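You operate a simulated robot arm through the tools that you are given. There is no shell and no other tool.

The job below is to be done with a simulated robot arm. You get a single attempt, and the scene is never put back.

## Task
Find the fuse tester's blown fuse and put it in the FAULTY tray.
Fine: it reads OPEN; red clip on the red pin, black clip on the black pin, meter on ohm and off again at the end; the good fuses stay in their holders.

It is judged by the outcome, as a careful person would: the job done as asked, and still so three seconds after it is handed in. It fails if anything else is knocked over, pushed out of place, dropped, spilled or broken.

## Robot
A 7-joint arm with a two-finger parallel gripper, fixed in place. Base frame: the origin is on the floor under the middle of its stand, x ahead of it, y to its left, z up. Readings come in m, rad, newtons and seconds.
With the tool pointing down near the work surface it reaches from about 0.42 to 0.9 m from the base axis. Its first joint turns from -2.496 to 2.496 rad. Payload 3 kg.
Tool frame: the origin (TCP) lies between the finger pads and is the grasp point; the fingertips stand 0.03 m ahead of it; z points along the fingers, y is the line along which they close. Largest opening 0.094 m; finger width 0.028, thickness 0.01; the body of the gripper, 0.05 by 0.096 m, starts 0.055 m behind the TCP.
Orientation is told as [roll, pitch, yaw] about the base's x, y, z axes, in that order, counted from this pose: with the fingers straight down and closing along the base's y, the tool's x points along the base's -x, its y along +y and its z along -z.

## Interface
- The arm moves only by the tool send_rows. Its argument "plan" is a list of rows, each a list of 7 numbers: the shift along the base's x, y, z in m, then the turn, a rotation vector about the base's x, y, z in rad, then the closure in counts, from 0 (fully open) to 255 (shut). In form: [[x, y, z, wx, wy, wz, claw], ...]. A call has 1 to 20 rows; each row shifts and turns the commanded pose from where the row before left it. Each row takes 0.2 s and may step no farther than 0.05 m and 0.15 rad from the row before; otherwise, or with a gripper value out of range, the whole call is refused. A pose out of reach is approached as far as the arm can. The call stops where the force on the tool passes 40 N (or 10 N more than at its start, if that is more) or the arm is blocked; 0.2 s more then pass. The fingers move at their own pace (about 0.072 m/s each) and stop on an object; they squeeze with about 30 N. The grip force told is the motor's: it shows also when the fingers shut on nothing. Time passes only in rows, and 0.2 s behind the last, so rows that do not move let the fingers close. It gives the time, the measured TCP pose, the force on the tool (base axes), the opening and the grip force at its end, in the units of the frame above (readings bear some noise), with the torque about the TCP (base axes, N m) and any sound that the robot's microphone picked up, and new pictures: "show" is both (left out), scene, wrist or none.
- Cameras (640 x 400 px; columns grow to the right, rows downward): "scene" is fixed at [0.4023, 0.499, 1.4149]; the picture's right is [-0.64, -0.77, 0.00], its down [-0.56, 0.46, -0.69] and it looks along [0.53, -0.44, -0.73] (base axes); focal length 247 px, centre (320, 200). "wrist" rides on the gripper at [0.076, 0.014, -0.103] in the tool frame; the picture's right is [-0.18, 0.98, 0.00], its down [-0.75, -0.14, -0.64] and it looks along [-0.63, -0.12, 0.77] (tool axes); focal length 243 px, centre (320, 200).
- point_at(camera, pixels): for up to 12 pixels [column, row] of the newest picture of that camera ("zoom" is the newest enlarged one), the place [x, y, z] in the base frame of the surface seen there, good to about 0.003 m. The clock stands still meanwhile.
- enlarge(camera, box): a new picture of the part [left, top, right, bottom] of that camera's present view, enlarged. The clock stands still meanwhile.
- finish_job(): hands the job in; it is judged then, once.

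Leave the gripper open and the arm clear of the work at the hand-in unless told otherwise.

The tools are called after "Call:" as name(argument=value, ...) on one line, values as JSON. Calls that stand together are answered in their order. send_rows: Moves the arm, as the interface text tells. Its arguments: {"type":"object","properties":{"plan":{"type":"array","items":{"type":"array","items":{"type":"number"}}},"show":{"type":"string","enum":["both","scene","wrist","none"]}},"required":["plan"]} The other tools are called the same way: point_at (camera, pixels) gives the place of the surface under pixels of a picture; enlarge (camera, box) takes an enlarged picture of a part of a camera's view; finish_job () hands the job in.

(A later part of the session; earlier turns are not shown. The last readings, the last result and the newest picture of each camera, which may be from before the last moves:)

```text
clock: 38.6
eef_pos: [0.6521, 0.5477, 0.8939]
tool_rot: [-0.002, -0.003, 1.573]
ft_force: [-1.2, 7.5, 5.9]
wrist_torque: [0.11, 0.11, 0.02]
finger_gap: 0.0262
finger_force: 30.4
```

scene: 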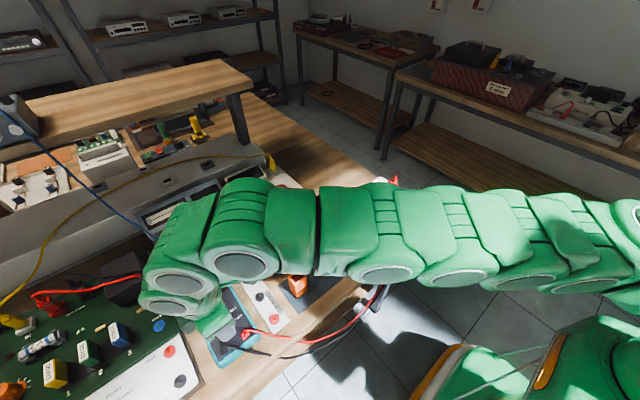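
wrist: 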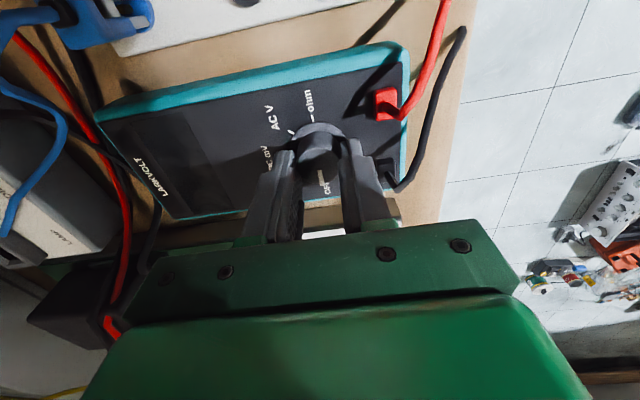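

The side force is mostly relieved. I'm turning -0.43 rad (about 25°) first, watching force and torque.

Call:
send_rows(plan=[[0, 0.0004, 0, 0, 0, -0.1428, 255], [0, 0, 0, 0, 0, -0.1428, 255], [0, 0, 0, 0, 0, -0.1428, 255], [0, 0, 0, 0, 0, 0, 255]])

Call:
enlarge(camera="wrist", box=[220, 80, 420, 220])

```text
clock: 39.6
eef_pos: [0.6513, 0.5478, 0.8937]
tool_rot: [0.001, -0.001, 1.141]
ft_force: [3.7, -5.1, 0.6]
wrist_torque: [-0.19, 0.17, -0.02]
finger_gap: 0.0266
finger_force: 30.0
```

scene: 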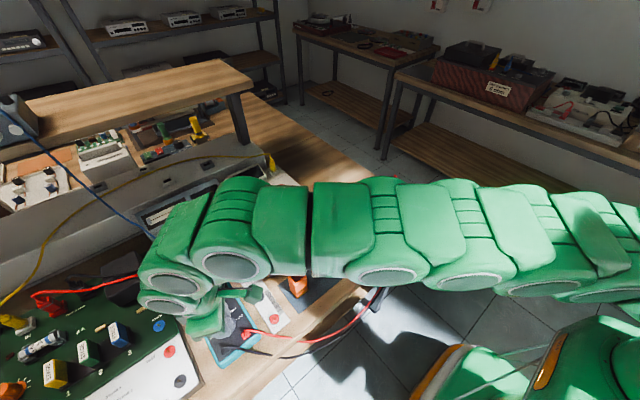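
wrist: 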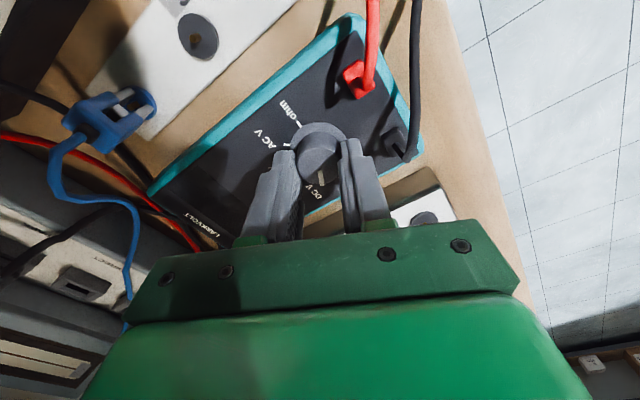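

```text
2.86 times, centred on (320, 150) of wrist
```

zoom: 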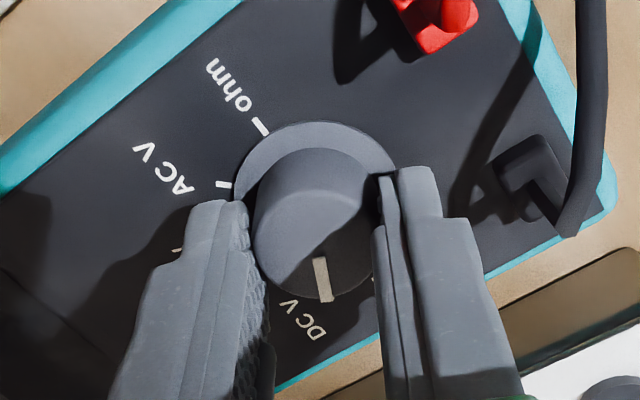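

The knob turns with the gripper (the mark is now between OFF and DC V) and forces are small. I'm completing this 90° stroke.

Call:
send_rows(plan=[[0, 0, 0, 0, 0, -0.1428, 255], [0, 0, 0, 0, 0, -0.1428, 255], [0, 0, 0, 0, 0, -0.1428, 255], [0, 0, 0, 0, 0, -0.1428, 255], [0, 0, 0, 0, 0, -0.1428, 255], [0, 0, 0, 0, 0, -0.1428, 255], [0, 0, 0, 0, 0, -0.1428, 255], [0, 0, 0, 0, 0, -0.1428, 255], [0, 0, 0, 0, 0, 0, 255]])

Call:
enlarge(camera="wrist", box=[220, 80, 420, 220])

Call:
enlarge(camera="scene", box=[180, 270, 280, 370])

```text
clock: 41.6
eef_pos: [0.6522, 0.5474, 0.8946]
tool_rot: [0.0, -0.002, -0.002]
ft_force: [4.4, -14.8, 9.9]
wrist_torque: [-0.62, -0.07, 0.07]
finger_gap: 0.0263
finger_force: 29.7
```

scene: 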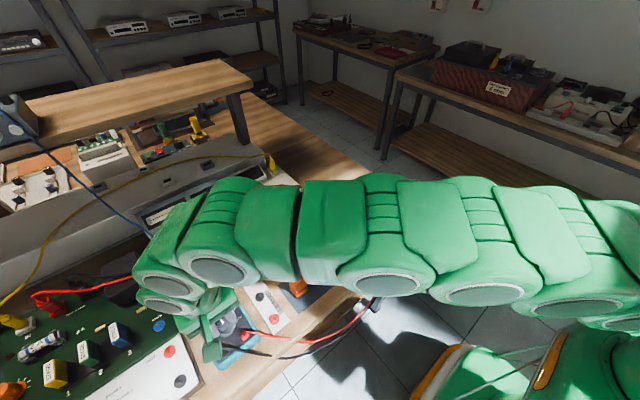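
wrist: 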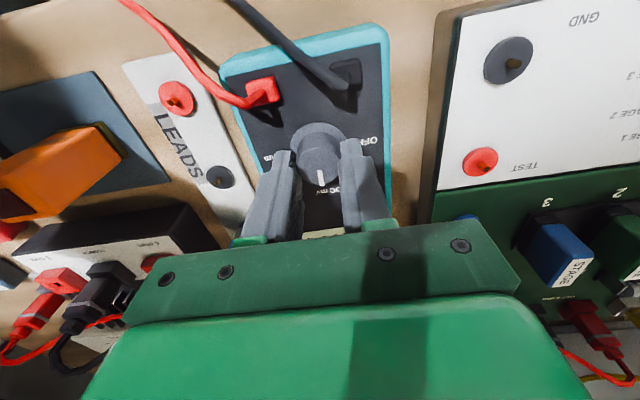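

```text
2.86 times, centred on (320, 150) of wrist
```

zoom: 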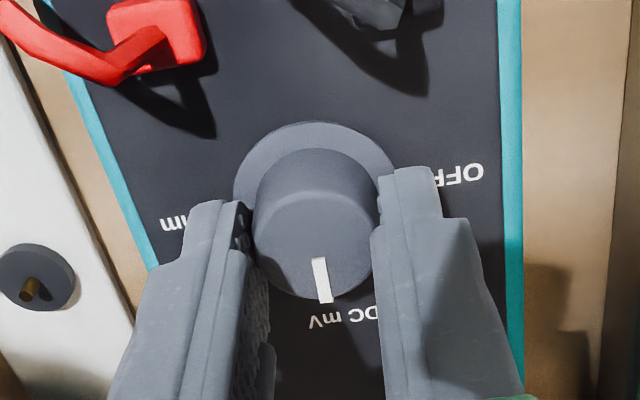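

```text
4.00 times, centred on (230, 320) of scene
```

zoom: 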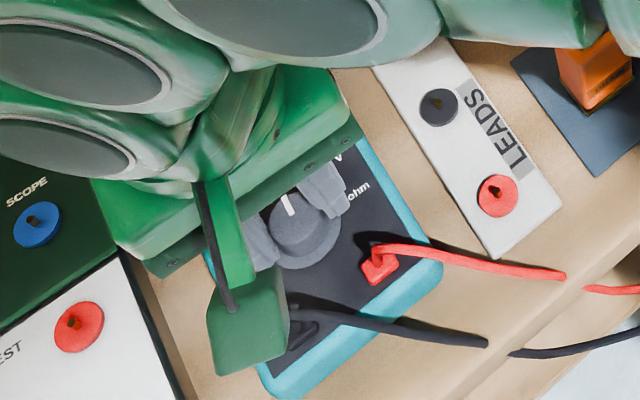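

The pointer is now at DC mV. A -14.8 N side force in y says I'm about 1.2 mm too far in +y, so I'll relieve that. Then I open, rise and rotate back to +90° for the second stroke.

Call:
send_rows(plan=[[0, -0.0012, 0, 0, 0, 0, 255], [0, 0, 0, 0, 0, 0, 255]], show="none")

```text
clock: 42.2
eef_pos: [0.6517, 0.5481, 0.8942]
tool_rot: [0.001, -0.002, 0.001]
ft_force: [12.5, 2.0, 5.4]
wrist_torque: [-0.13, -0.62, 0.0]
finger_gap: 0.0266
finger_force: 30.3
```

Y is relieved. I'm opening, rising 4 cm, rotating back +90°, and coming down for the second grip.

Call:
send_rows(plan=[[0.0008, 0, 0, 0, 0, 0, 200], [0, 0, 0, 0, 0, 0, 152], [0, 0, 0, 0, 0, 0, 152], [0, 0, 0.02, 0, 0, 0, 152], [0, 0, 0.02, 0, 0, 0.1428, 152], [0, 0, 0, 0, 0, 0.1428, 152], [0, 0, 0, 0, 0, 0.1428, 152], [0, 0, 0, 0, 0, 0.1428, 152], [0, 0, 0, 0, 0, 0.1428, 152], [0, 0, 0, 0, 0, 0.1428, 152], [0, 0, 0, 0, 0, 0.1428, 152], [0, 0, 0, 0, 0, 0.1428, 152], [0, 0, 0, 0, 0, 0.1428, 152], [0, 0, 0, 0, 0, 0.1428, 152], [0, 0, 0, 0, 0, 0.1428, 152], [0, 0, 0, 0, 0, 0, 152]])

Call:
enlarge(camera="wrist", box=[240, 80, 400, 200])

```text
clock: 45.6
eef_pos: [0.6541, 0.5454, 0.9336]
tool_rot: [0.0, 0.0, 1.572]
ft_force: [0.3, -0.5, -0.6]
wrist_torque: [-0.01, 0.03, 0.02]
finger_gap: 0.0381
finger_force: 0.1
```

scene: 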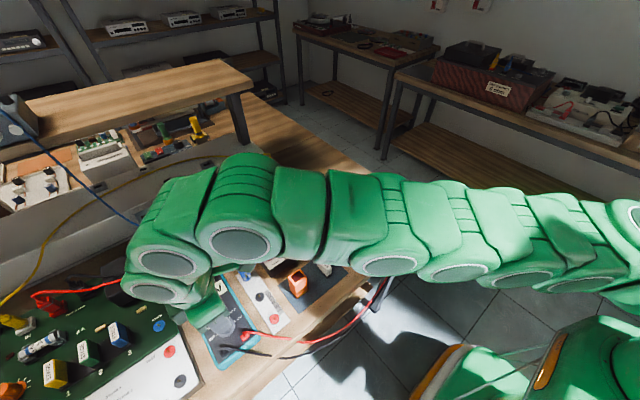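
wrist: 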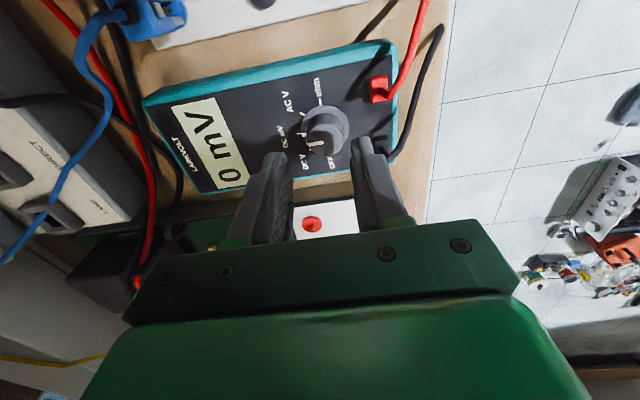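

```text
3.33 times, centred on (320, 140) of wrist
```

zoom: 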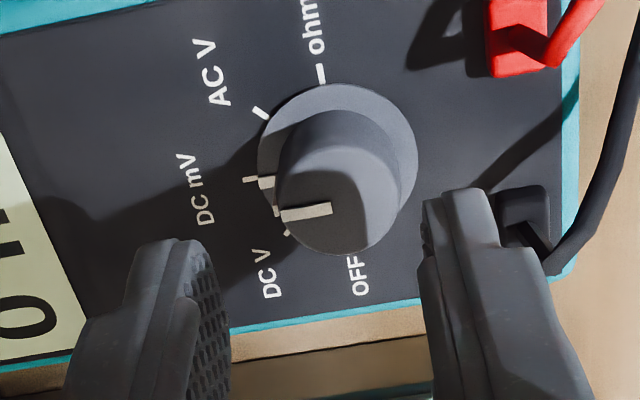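

The meter display is live and shows "0 mV". Visually the knob is about 3.5 mm to the -x side of the gripper axis now, so I'll re-centre and descend, then check again before gripping.

Call:
send_rows(plan=[[-0.0032, 0.0008, -0.014, 0, 0, 0, 152], [0, 0, -0.014, 0, 0, 0, 152], [0, 0, -0.011, 0, 0, 0, 152], [0, 0, 0, 0, 0, 0, 152]], show="wrist")

Call:
enlarge(camera="wrist", box=[240, 100, 400, 220])

```text
clock: 46.6
eef_pos: [0.6493, 0.5477, 0.8949]
tool_rot: [0.0, 0.0, 1.57]
ft_force: [0.1, 0.1, -0.7]
wrist_torque: [0.02, -0.02, 0.02]
finger_gap: 0.038
finger_force: 0.0
```

wrist: 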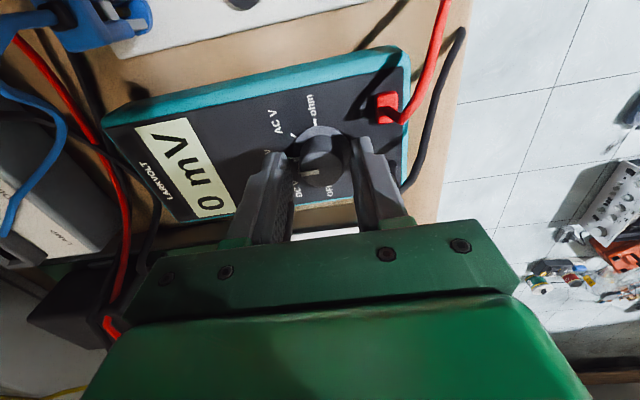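

```text
3.33 times, centred on (320, 160) of wrist
```

zoom: 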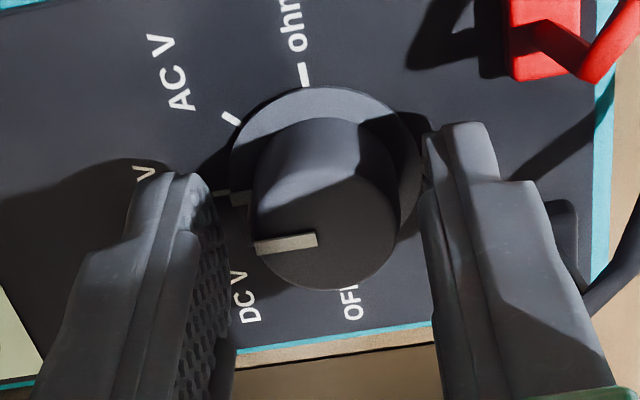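

Nearly centred. I'll nudge x by -0.8 mm, close, and read the side force.

Call:
send_rows(plan=[[-0.0008, 0, 0, 0, 0, 0, 152], [0, 0, 0, 0, 0, 0, 200], [0, 0, 0, 0, 0, 0, 255], [0, 0, 0, 0, 0, 0, 255]], show="none")

```text
clock: 47.6
eef_pos: [0.6482, 0.5482, 0.894]
tool_rot: [-0.001, 0.0, 1.571]
ft_force: [-1.0, 0.4, 0.3]
wrist_torque: [0.01, -0.18, -0.01]
finger_gap: 0.0263
finger_force: 30.2
```

The grip is force-free now. I'm turning the second stroke, halfway first.

Call:
send_rows(plan=[[0, 0, 0, 0, 0, -0.1428, 255], [0, 0, 0, 0, 0, -0.1428, 255], [0, 0, 0, 0, 0, -0.1428, 255], [0, 0, 0, 0, 0, -0.1428, 255], [0, 0, 0, 0, 0, -0.1428, 255], [0, 0, 0, 0, 0, 0, 255]], show="wrist")

```text
clock: 49.0
eef_pos: [0.6478, 0.5473, 0.8943]
tool_rot: [-0.001, 0.0, 0.854]
ft_force: [3.3, 3.2, -0.1]
wrist_torque: [-0.01, -0.26, -0.04]
finger_gap: 0.0261
finger_force: 29.9
```

wrist: 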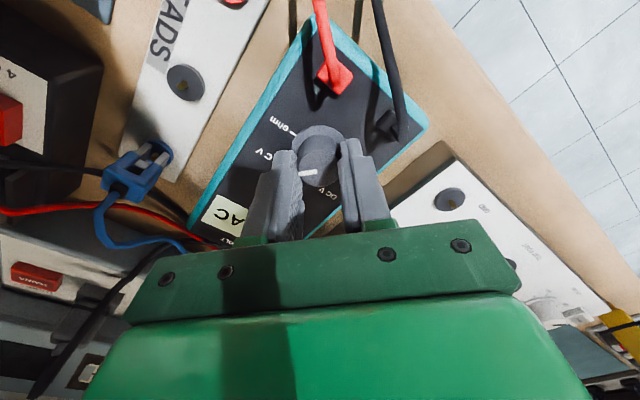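

Forces are low and the display shows "AC…", so the knob is passing AC V. I'm completing the stroke to ohm.

Call:
send_rows(plan=[[0, 0, 0, 0, 0, -0.1428, 255], [0, 0, 0, 0, 0, -0.1428, 255], [0, 0, 0, 0, 0, -0.1428, 255], [0, 0, 0, 0, 0, -0.1428, 255], [0, 0, 0, 0, 0, -0.1428, 255], [0, 0, 0, 0, 0, -0.1428, 255], [0, 0, 0, 0, 0, 0, 255]])

Call:
enlarge(camera="wrist", box=[220, 80, 420, 220])

Call:
enlarge(camera="scene", box=[180, 270, 280, 370])

```text
clock: 50.6
eef_pos: [0.6476, 0.548, 0.8949]
tool_rot: [0.002, 0.0, -0.003]
ft_force: [2.5, -0.6, 0.2]
wrist_torque: [0.11, -0.1, 0.15]
finger_gap: 0.0263
finger_force: 30.2
```

scene: 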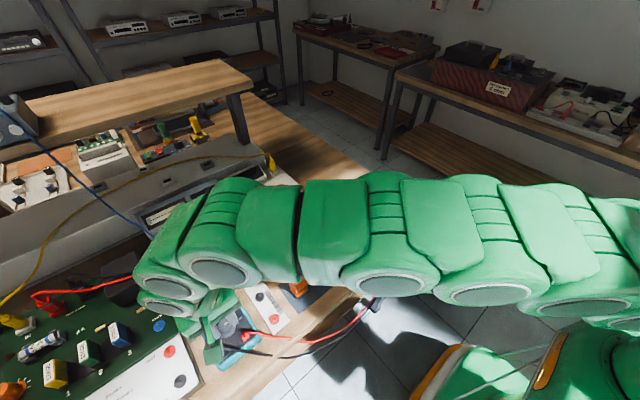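
wrist: 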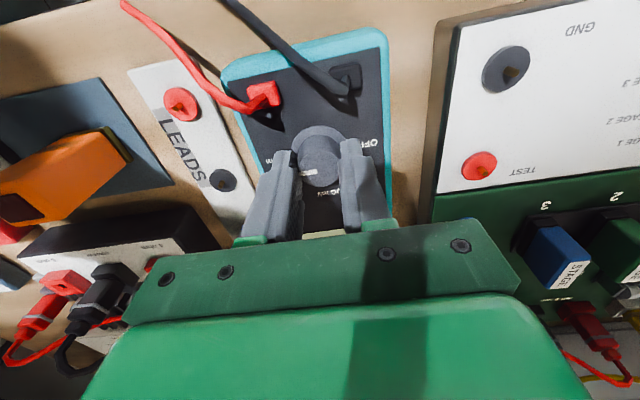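

```text
2.86 times, centred on (320, 150) of wrist
```

zoom: 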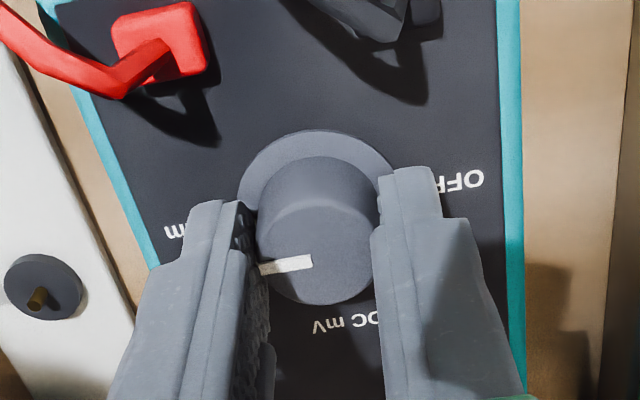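

```text
4.00 times, centred on (230, 320) of scene
```

zoom: 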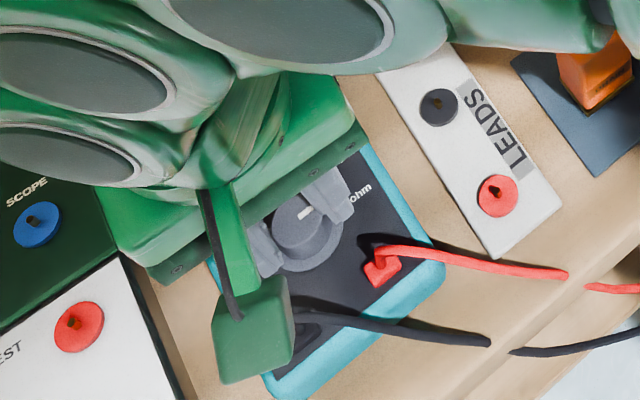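

The pointer is at ohm with negligible force. I'm opening and rising straight up to read the display.

Call:
send_rows(plan=[[0, 0, 0, 0, 0, 0, 200], [0, 0, 0, 0, 0, 0, 152], [0, 0, 0, 0, 0, 0, 152], [0, 0, 0.02, 0, 0, 0, 152], [0, 0, 0.04, 0, 0, 0, 152], [-0.02, -0.02, 0.04, 0, 0, 0, 152], [-0.03, -0.03, 0.02, 0, 0, 0, 152]])

Call:
enlarge(camera="wrist", box=[240, 20, 420, 240])

Call:
enlarge(camera="scene", box=[170, 260, 280, 370])

```text
clock: 52.2
eef_pos: [0.5986, 0.4965, 1.0141]
tool_rot: [-0.001, -0.001, 0.0]
ft_force: [0.5, 0.9, 0.2]
wrist_torque: [0.01, 0.0, 0.03]
finger_gap: 0.0378
finger_force: 0.1
```

scene: 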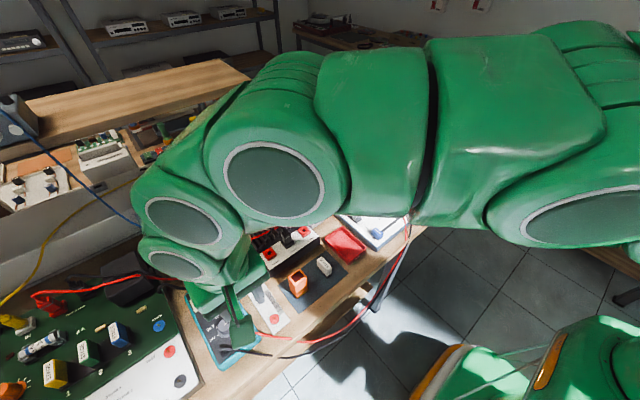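
wrist: 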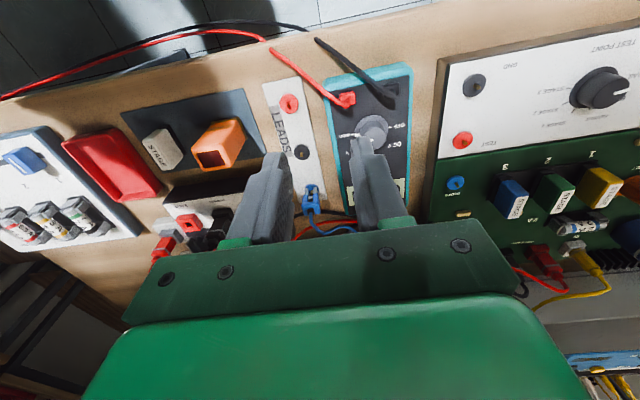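

```text
1.82 times, centred on (330, 130) of wrist
```

zoom: 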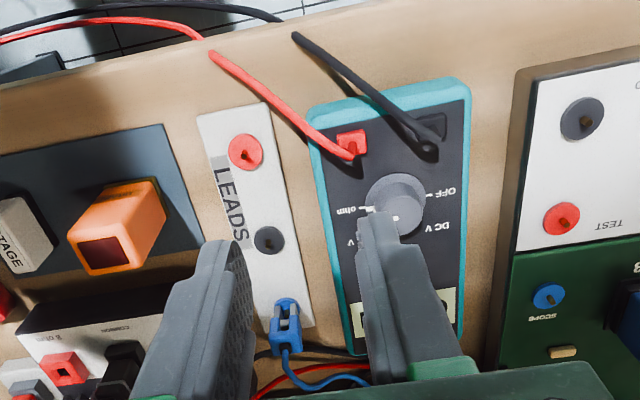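

```text
3.64 times, centred on (225, 315) of scene
```

zoom: 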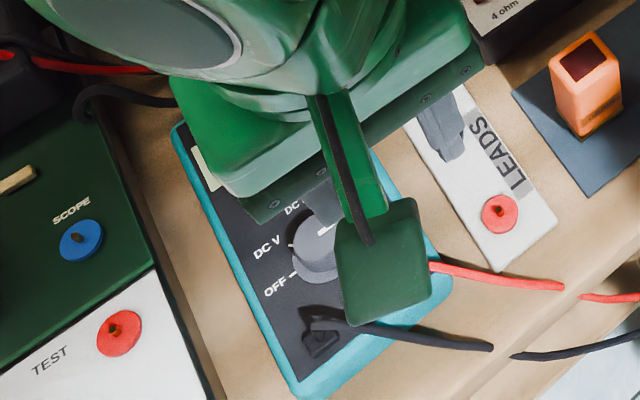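

The display is hidden by the arm. I'm moving toward the tester so the scene camera can see the meter.

Call:
send_rows(plan=[[0.0, -0.045, 0.005, 0, 0, 0, 152], [0.0, -0.045, 0.005, 0, 0, 0, 152], [0.0, -0.045, 0.005, 0, 0, 0, 152], [0.0, -0.045, 0.005, 0, 0, 0, 152], [0.0, -0.045, 0, 0, 0, 0, 152], [0.0, -0.045, 0, 0, 0, 0, 152], [0.0, -0.045, 0, 0, 0, 0, 152], [0.0, -0.045, 0, 0, 0, 0, 152], [0, 0, 0, 0, 0, 0, 152]])

Call:
enlarge(camera="scene", box=[170, 260, 280, 370])

Call:
enlarge(camera="scene", box=[185, 268, 233, 298])

Call:
enlarge(camera="wrist", box=[220, 20, 420, 180])

```text
clock: 54.2
eef_pos: [0.5973, 0.135, 1.0343]
tool_rot: [0.0, 0.001, 0.001]
ft_force: [0.9, 0.2, -0.1]
wrist_torque: [0.0, 0.04, -0.03]
finger_gap: 0.0382
finger_force: 0.1
```

scene: 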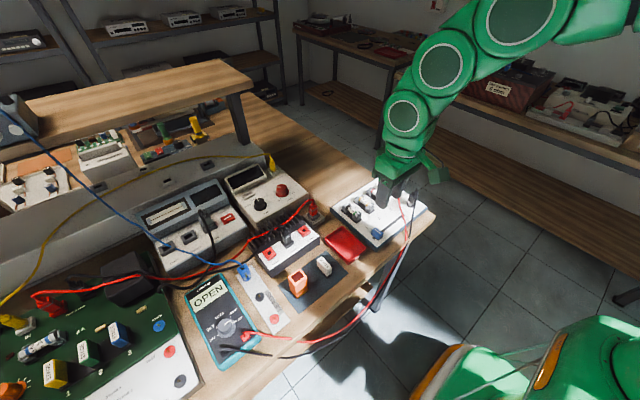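
wrist: 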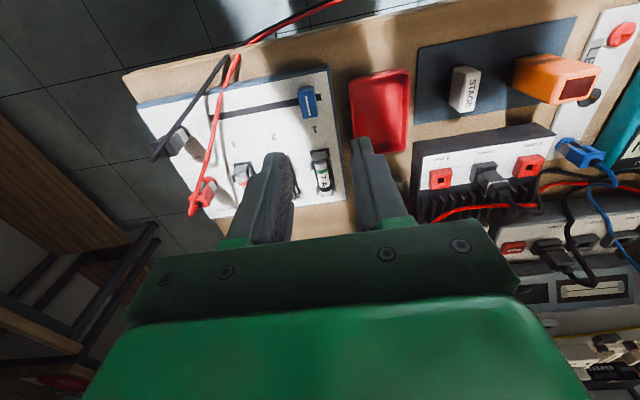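

```text
3.64 times, centred on (225, 315) of scene
```

zoom: 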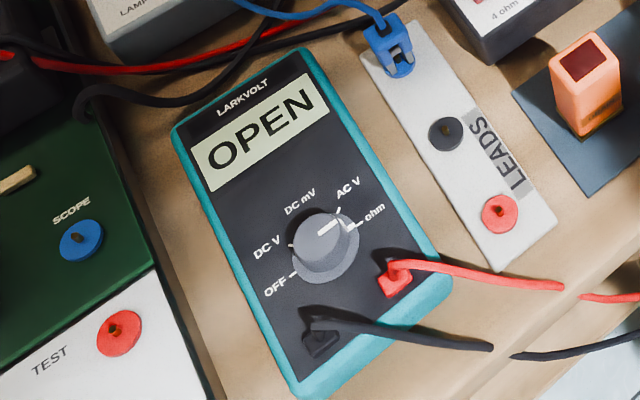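

```text
13.33 times, centred on (209, 283) of scene
```

zoom: 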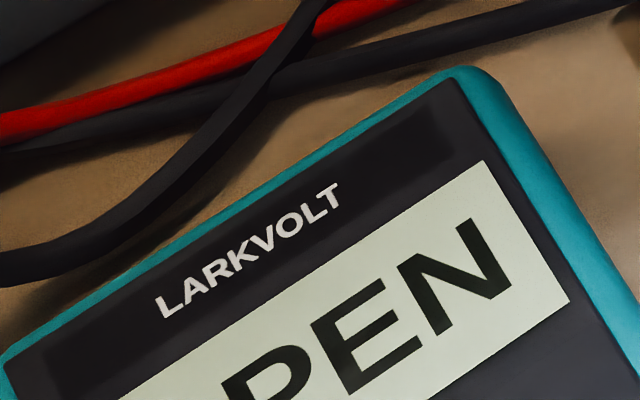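

```text
2.50 times, centred on (320, 100) of wrist
```

zoom: 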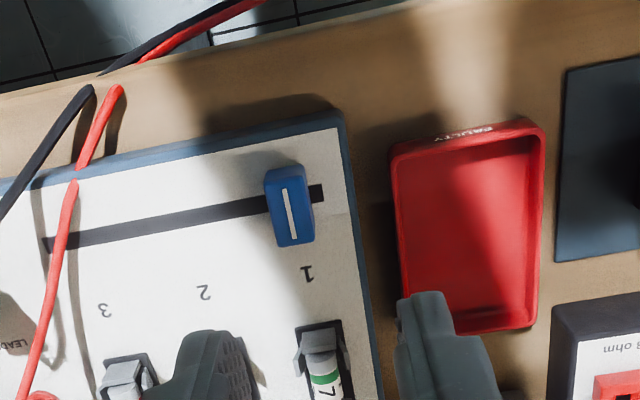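

The meter reads OPEN with the selector near 1. That could also mean bad clip contact or a selector not quite on 1, so I need to check the other positions too. I'll measure the slider, slot and labels.

Call:
point_at(camera="zoom", pixels=[[289, 210], [307, 273], [204, 291], [105, 310], [322, 193], [46, 245], [289, 170], [289, 240], [267, 205], [312, 205], [60, 260]])

Call:
enlarge(camera="wrist", box=[280, 70, 344, 130])

Call:
enlarge(camera="scene", box=[345, 195, 425, 255])

```text
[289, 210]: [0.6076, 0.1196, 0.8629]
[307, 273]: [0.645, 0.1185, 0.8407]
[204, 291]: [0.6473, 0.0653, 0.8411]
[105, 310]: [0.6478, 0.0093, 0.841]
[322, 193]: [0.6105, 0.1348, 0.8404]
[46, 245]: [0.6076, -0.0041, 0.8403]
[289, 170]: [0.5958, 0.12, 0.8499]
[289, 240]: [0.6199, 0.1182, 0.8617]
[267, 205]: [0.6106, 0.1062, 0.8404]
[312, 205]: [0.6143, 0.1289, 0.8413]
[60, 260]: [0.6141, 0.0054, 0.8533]
```

```text
6.67 times, centred on (312, 100) of wrist
```

zoom: 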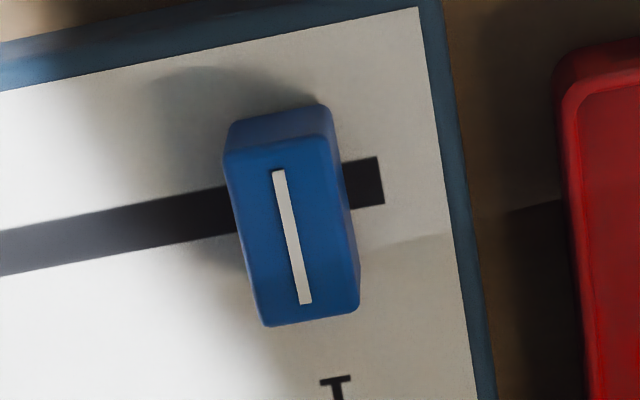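

```text
6.67 times, centred on (385, 225) of scene
```

zoom: 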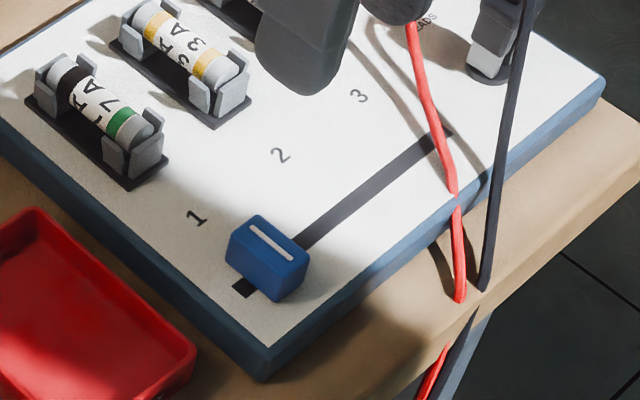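

The selector sits squarely at 1 (y≈0.119, the same as the label). Positions 2 and 3 are at y≈0.065 and 0.010. I'll grip the slider knob and move it to 2 to verify the circuit reads a good fuse. First I'm going above it with a narrow 0.03 m gap.

Call:
send_rows(plan=[[0.004, -0.006, -0.034, 0, 0, 0, 174], [0.004, -0.006, -0.035, 0, 0, 0, 174], [0.003, -0.0035, -0.035, 0, 0, 0, 174], [0, 0, 0, 0, 0, 0, 174]])

Call:
enlarge(camera="wrist", box=[240, 80, 400, 200])

```text
clock: 55.2
eef_pos: [0.6109, 0.1235, 0.9304]
tool_rot: [0.0, 0.0, -0.001]
ft_force: [-0.2, 0.3, 0.0]
wrist_torque: [0.0, -0.02, 0.01]
finger_gap: 0.0301
finger_force: 0.1
```

scene: 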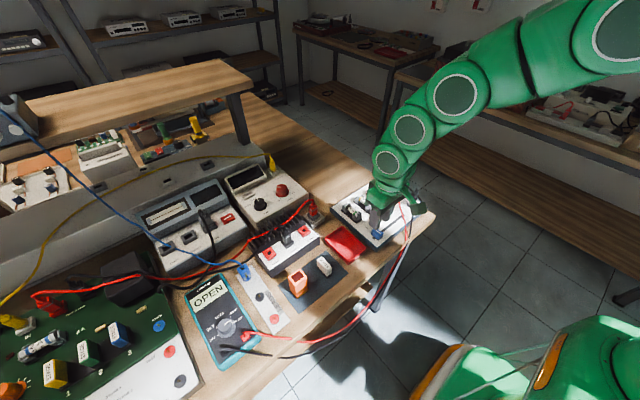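
wrist: 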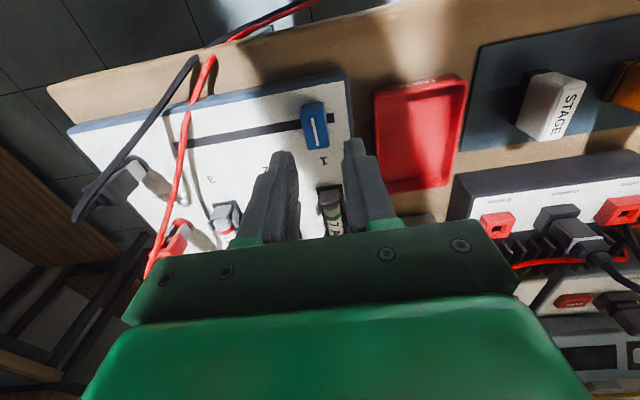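

```text
3.33 times, centred on (320, 140) of wrist
```

zoom: 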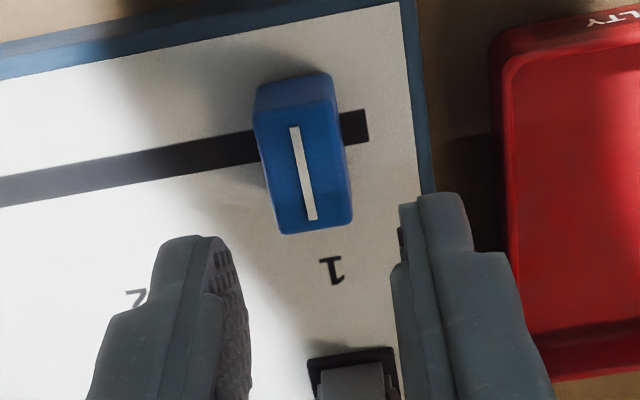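

The slider is about 3.7 mm to the -y side of the tool axis. I'll correct and descend to z≈0.879, with fingertips at 0.849 over the panel at 0.841.

Call:
send_rows(plan=[[-0.0008, -0.0037, -0.015, 0, 0, 0, 174], [0, 0, -0.02, 0, 0, 0, 174], [0, 0, -0.016, 0, 0, 0, 174], [0, 0, 0, 0, 0, 0, 174]], show="wrist")

Call:
enlarge(camera="wrist", box=[240, 100, 400, 220])

```text
clock: 56.2
eef_pos: [0.6094, 0.1175, 0.8799]
tool_rot: [0.0, -0.001, 0.003]
ft_force: [0.3, -0.2, -0.7]
wrist_torque: [-0.02, 0.03, -0.01]
finger_gap: 0.0302
finger_force: 0.0
```

wrist: 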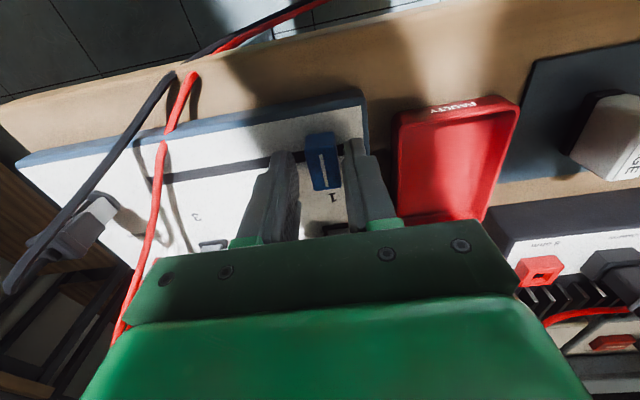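

```text
3.33 times, centred on (320, 160) of wrist
```

zoom: 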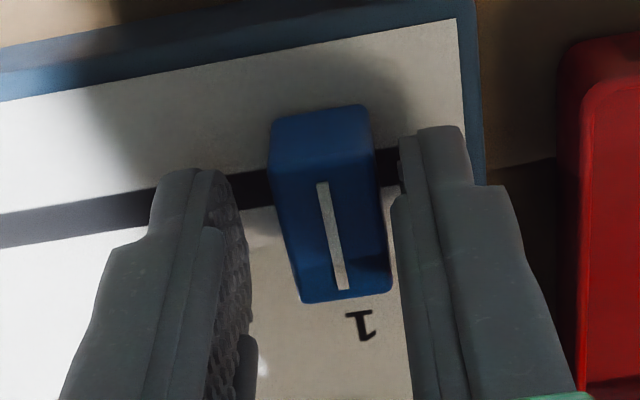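

The slider is 2.3 mm to the +y side now (still at y≈0.1198). I'll correct and grip it.

Call:
send_rows(plan=[[0, 0.002, 0, 0, 0, 0, 174], [0, 0, 0, 0, 0, 0, 200], [0, 0, 0, 0, 0, 0, 230], [0, 0, 0, 0, 0, 0, 255], [0, 0, 0, 0, 0, 0, 255]], show="wrist")

```text
clock: 57.4
eef_pos: [0.6092, 0.1204, 0.8793]
tool_rot: [0.0, -0.001, 0.0]
ft_force: [1.3, 1.2, 0.6]
wrist_torque: [-0.01, -0.06, -0.04]
finger_gap: 0.017
finger_force: 45.4
```

wrist: 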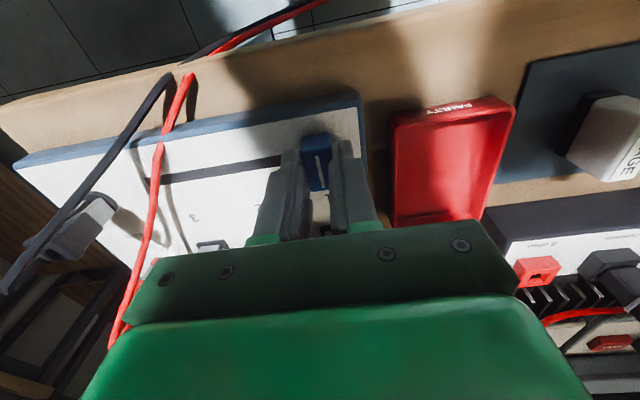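

Gripped with a gap of 0.017 m and no side force. I'm sliding it to position 2, which is -0.054 m in y, in small steps.

Call:
send_rows(plan=[[0, -0.009, 0, 0, 0, 0, 255], [0, -0.009, 0, 0, 0, 0, 255], [0, -0.009, 0, 0, 0, 0, 255], [0, -0.009, 0, 0, 0, 0, 255], [0, -0.009, 0, 0, 0, 0, 255], [0, -0.009, 0, 0, 0, 0, 255], [0, 0, 0, 0, 0, 0, 255]])

Call:
enlarge(camera="scene", box=[180, 270, 260, 350])

Call:
enlarge(camera="scene", box=[330, 175, 440, 255])

Call:
enlarge(camera="wrist", box=[200, 80, 440, 230])

```text
clock: 59.0
eef_pos: [0.6097, 0.0658, 0.8796]
tool_rot: [0.0, 0.0, 0.003]
ft_force: [19.2, 0.9, 0.1]
wrist_torque: [0.0, -0.44, 0.0]
finger_gap: 0.0167
finger_force: 45.0
```

scene: 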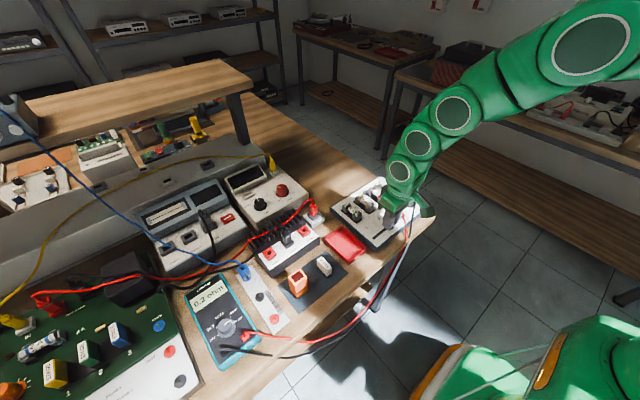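
wrist: 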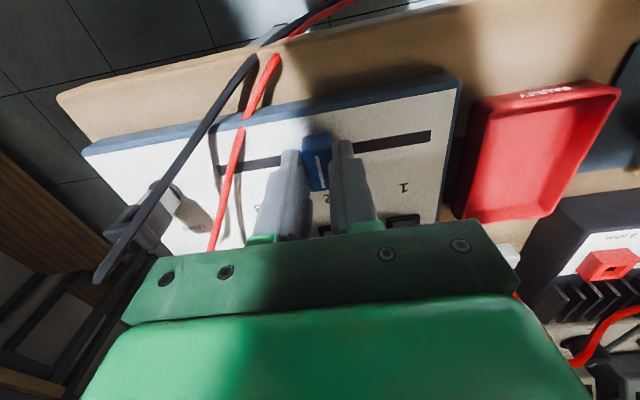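

```text
5.00 times, centred on (220, 310) of scene
```

zoom: 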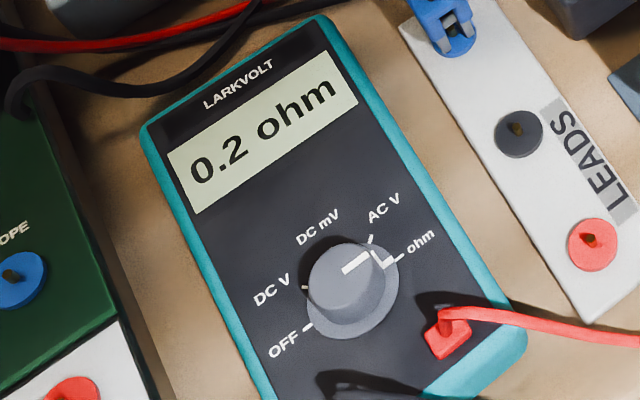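

```text
5.00 times, centred on (385, 215) of scene
```

zoom: 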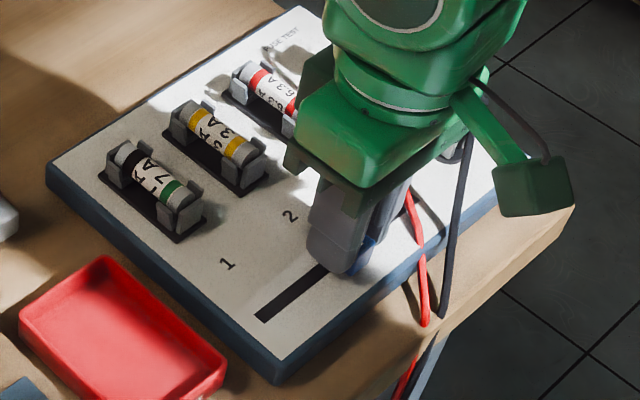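

```text
2.67 times, centred on (320, 155) of wrist
```

zoom: 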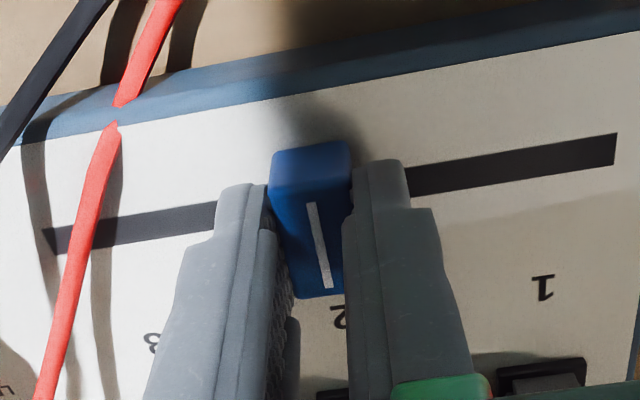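

Position 2 reads 0.2 ohm, so the circuit and clips are good and fuse 2 is fine. That makes the OPEN at position 1 genuine. The 19 N x-force shows the slot is slightly skewed, so I'll ease x by +1.2 mm and check.

Call:
send_rows(plan=[[0.0012, 0, 0, 0, 0, 0, 255], [0, 0, 0, 0, 0, 0, 255]], show="none")

Call:
point_at(camera="wrist", pixels=[[243, 120], [236, 150], [228, 180], [219, 210], [225, 165], [216, 168], [272, 62], [240, 90], [280, 160]])

```text
clock: 59.6
eef_pos: [0.609, 0.066, 0.8798]
tool_rot: [0.0, 0.003, 0.001]
ft_force: [-3.0, -0.8, 8.7]
wrist_torque: [-0.02, 0.3, -0.04]
finger_gap: 0.0171
finger_force: 44.7
```

```text
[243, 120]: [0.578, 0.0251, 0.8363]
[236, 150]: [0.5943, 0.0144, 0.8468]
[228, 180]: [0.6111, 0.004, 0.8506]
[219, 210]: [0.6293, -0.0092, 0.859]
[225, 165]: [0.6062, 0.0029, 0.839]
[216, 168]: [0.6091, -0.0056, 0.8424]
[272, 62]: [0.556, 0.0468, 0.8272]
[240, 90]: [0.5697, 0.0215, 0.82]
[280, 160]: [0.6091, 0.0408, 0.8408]
```

That's relieved. Fuse 1 reads OPEN and fuse 2 reads 0.2 ohm. I'll slide the selector back to 1, where I found it, to confirm OPEN again.

Call:
send_rows(plan=[[-0.0002, 0.009, 0, 0, 0, 0, 255], [-0.0002, 0.009, 0, 0, 0, 0, 255], [-0.0002, 0.009, 0, 0, 0, 0, 255], [-0.0002, 0.009, 0, 0, 0, 0, 255], [-0.0002, 0.009, 0, 0, 0, 0, 255], [-0.0002, 0.009, 0, 0, 0, 0, 255], [0, 0, 0, 0, 0, 0, 255]])

Call:
enlarge(camera="scene", box=[180, 270, 260, 350])

```text
clock: 61.2
eef_pos: [0.6099, 0.1195, 0.8789]
tool_rot: [0.001, 0.0, -0.002]
ft_force: [-4.4, 0.7, -27.7]
wrist_torque: [-0.01, 0.15, -0.03]
finger_gap: 0.0167
finger_force: 44.6
```

scene: 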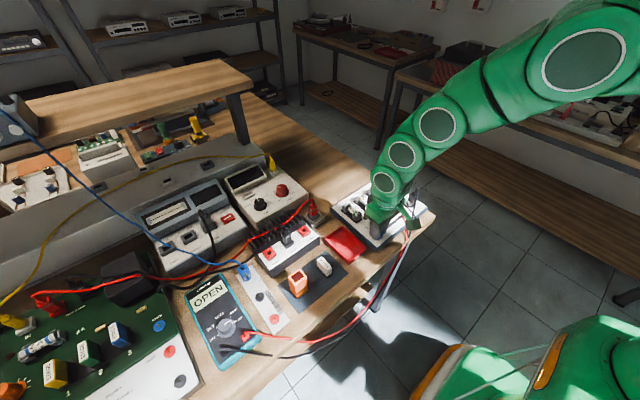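
wrist: 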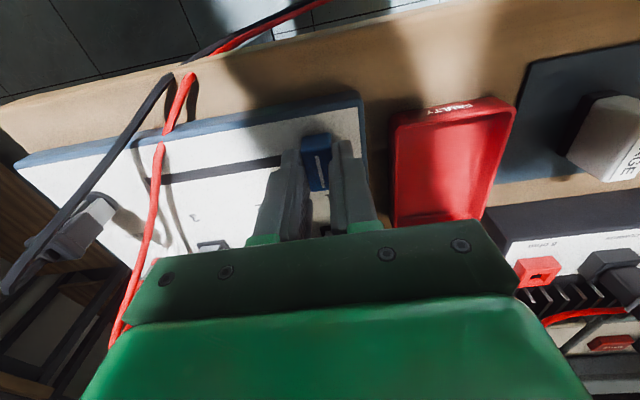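

```text
5.00 times, centred on (220, 310) of scene
```

zoom: 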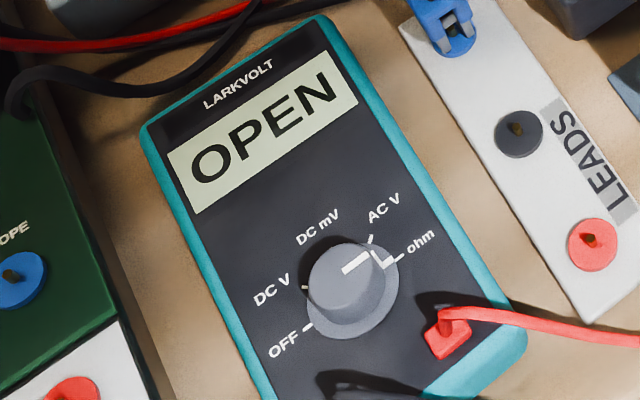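

OPEN is confirmed at position 1, so fuse 1 (7 A, black/green bands) is the blown one. The grip shows -27 N in z, so I'll ease down 2 mm, open, and rise.

Call:
send_rows(plan=[[0, 0, -0.002, 0, 0, 0, 255], [0, 0, 0, 0, 0, 0, 230], [0, 0, 0, 0, 0, 0, 174], [0, 0, 0.001, 0, 0, 0, 174], [0, 0, 0.02, 0, 0, 0, 174], [0, 0, 0.03, 0, 0, 0, 174], [0, 0, 0.04, 0, 0, 0, 160]])

Call:
enlarge(camera="scene", box=[330, 175, 440, 255])

Call:
enlarge(camera="wrist", box=[250, 80, 410, 240])

```text
clock: 61.7
eef_pos: [0.6096, 0.1196, 0.8785]
tool_rot: [0.003, -0.002, -0.001]
ft_force: [-10.4, -0.5, 12.9]
wrist_torque: [0.0, 0.26, -0.01]
finger_gap: 0.0169
finger_force: 45.0
stopped in row 2: the force on the tool passed its limit at 43 N (the readings are from after the stop); the commanded pose is now the measured one
```

scene: 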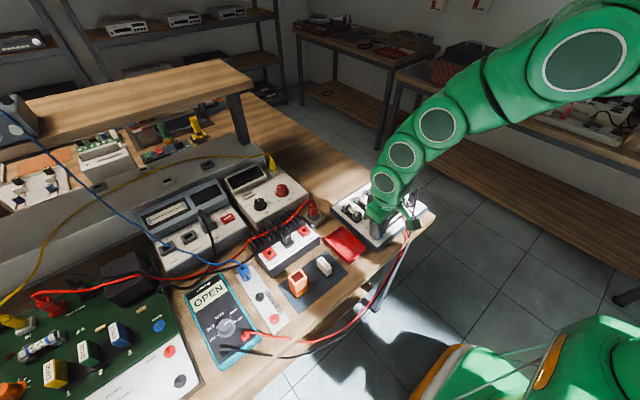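
wrist: 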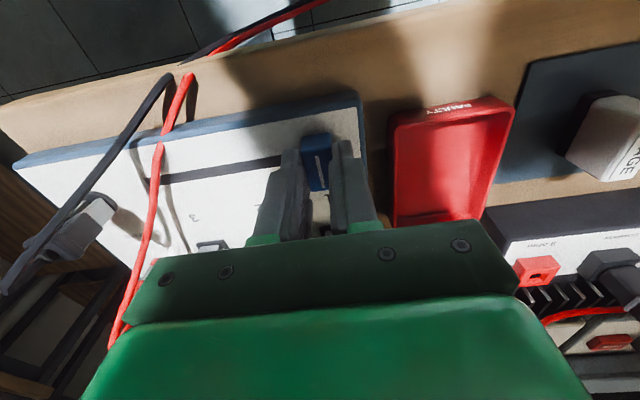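

```text
5.00 times, centred on (385, 215) of scene
```

zoom: 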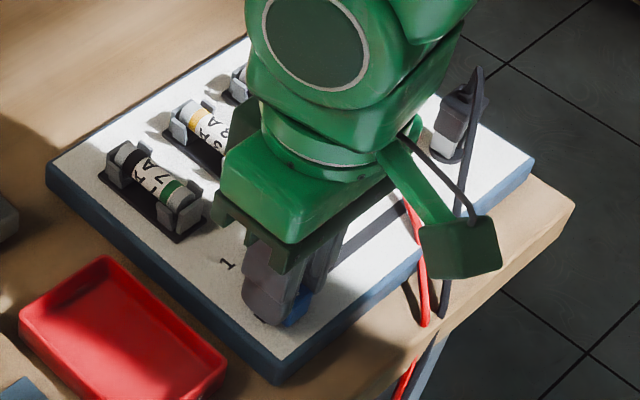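

```text
2.50 times, centred on (330, 160) of wrist
```

zoom: 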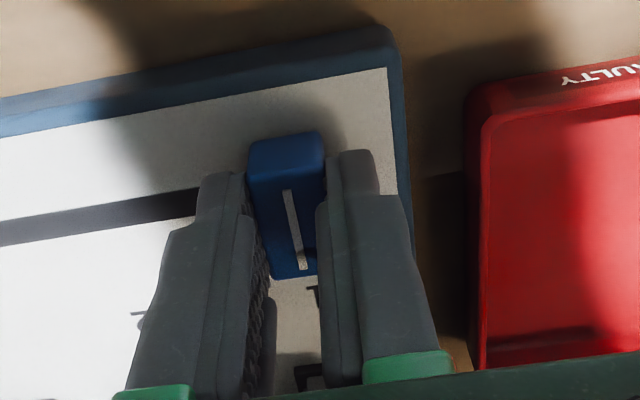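

The force limit stopped that small ease-down, and nothing moved. The command now equals the measured pose, so I'll simply open the fingers.

Call:
send_rows(plan=[[0, 0, 0, 0, 0, 0, 230], [0, 0, 0, 0, 0, 0, 174], [0, 0, 0, 0, 0, 0, 174]], show="none")

```text
clock: 62.5
eef_pos: [0.6097, 0.12, 0.8785]
tool_rot: [0.0, -0.003, 0.0]
ft_force: [0.6, 1.2, -0.9]
wrist_torque: [0.02, 0.01, 0.01]
finger_gap: 0.0298
finger_force: 0.0
```

Released with zero force. I'm rising and moving back above fuse 1, around (0.69, 0.12, 0.98), for a close look.

Call:
send_rows(plan=[[0, 0, 0.02, 0, 0, 0, 174], [0, 0, 0.04, 0, 0, 0, 150], [0.03, 0, 0.03, 0, 0, 0, 130], [0.045, 0, 0.01, 0, 0, 0, 130], [0, 0, 0, 0, 0, 0, 130]])

Call:
enlarge(camera="wrist", box=[260, 60, 400, 200])

Call:
enlarge(camera="scene", box=[330, 180, 394, 250])

```text
clock: 63.7
eef_pos: [0.6847, 0.122, 0.979]
tool_rot: [0.001, -0.002, -0.001]
ft_force: [-0.4, 0.2, -0.4]
wrist_torque: [-0.03, -0.04, 0.0]
finger_gap: 0.0462
finger_force: 0.0
```

scene: 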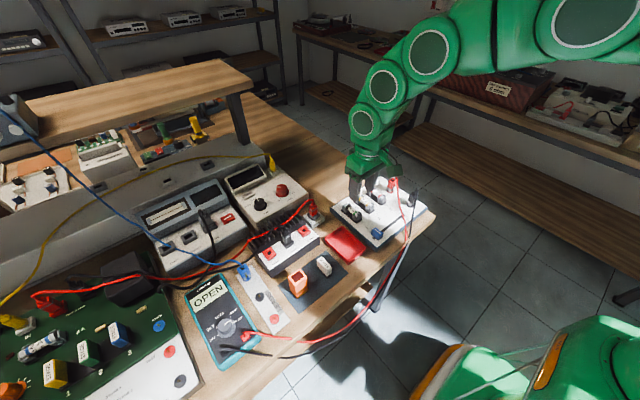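
wrist: 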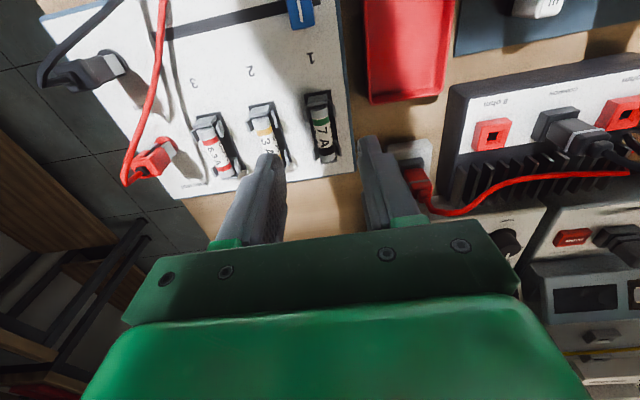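

```text
2.86 times, centred on (330, 130) of wrist
```

zoom: 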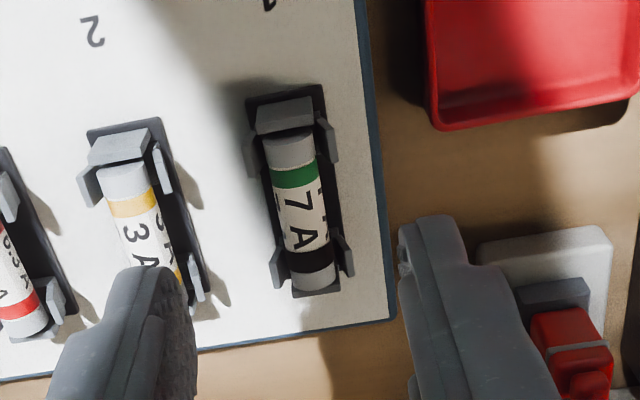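

```text
5.71 times, centred on (362, 215) of scene
```

zoom: 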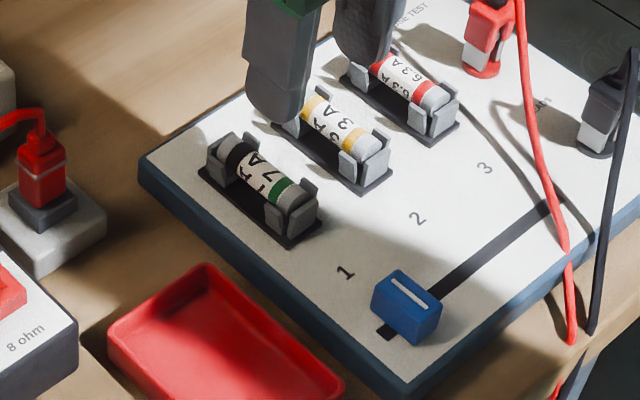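

I'll zoom in on fuse 1 and measure its ends, clips and centre.

Call:
enlarge(camera="wrist", box=[284, 84, 364, 170])

Call:
point_at(camera="zoom", pixels=[[300, 100], [310, 150], [320, 200], [330, 250], [335, 310], [270, 60], [230, 120], [375, 130], [265, 300], [395, 280], [355, 200], [300, 200]])

Call:
enlarge(camera="scene", box=[338, 195, 370, 225])

```text
4.65 times, centred on (324, 127) of wrist
```

zoom: 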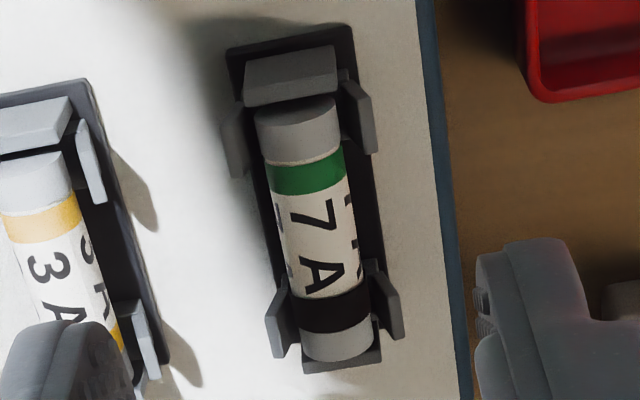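

```text
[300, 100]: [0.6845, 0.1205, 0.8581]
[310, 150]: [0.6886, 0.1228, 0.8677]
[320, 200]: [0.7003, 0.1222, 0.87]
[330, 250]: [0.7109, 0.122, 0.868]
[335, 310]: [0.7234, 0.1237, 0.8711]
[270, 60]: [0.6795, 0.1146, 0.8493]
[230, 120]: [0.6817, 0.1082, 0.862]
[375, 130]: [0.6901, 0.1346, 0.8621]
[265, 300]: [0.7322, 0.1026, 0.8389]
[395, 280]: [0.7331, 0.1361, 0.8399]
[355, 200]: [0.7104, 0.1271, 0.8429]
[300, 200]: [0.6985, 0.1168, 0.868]
```

```text
13.33 times, centred on (354, 210) of scene
```

zoom: 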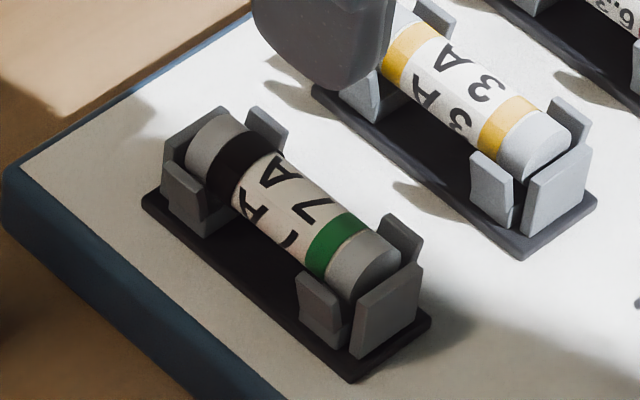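

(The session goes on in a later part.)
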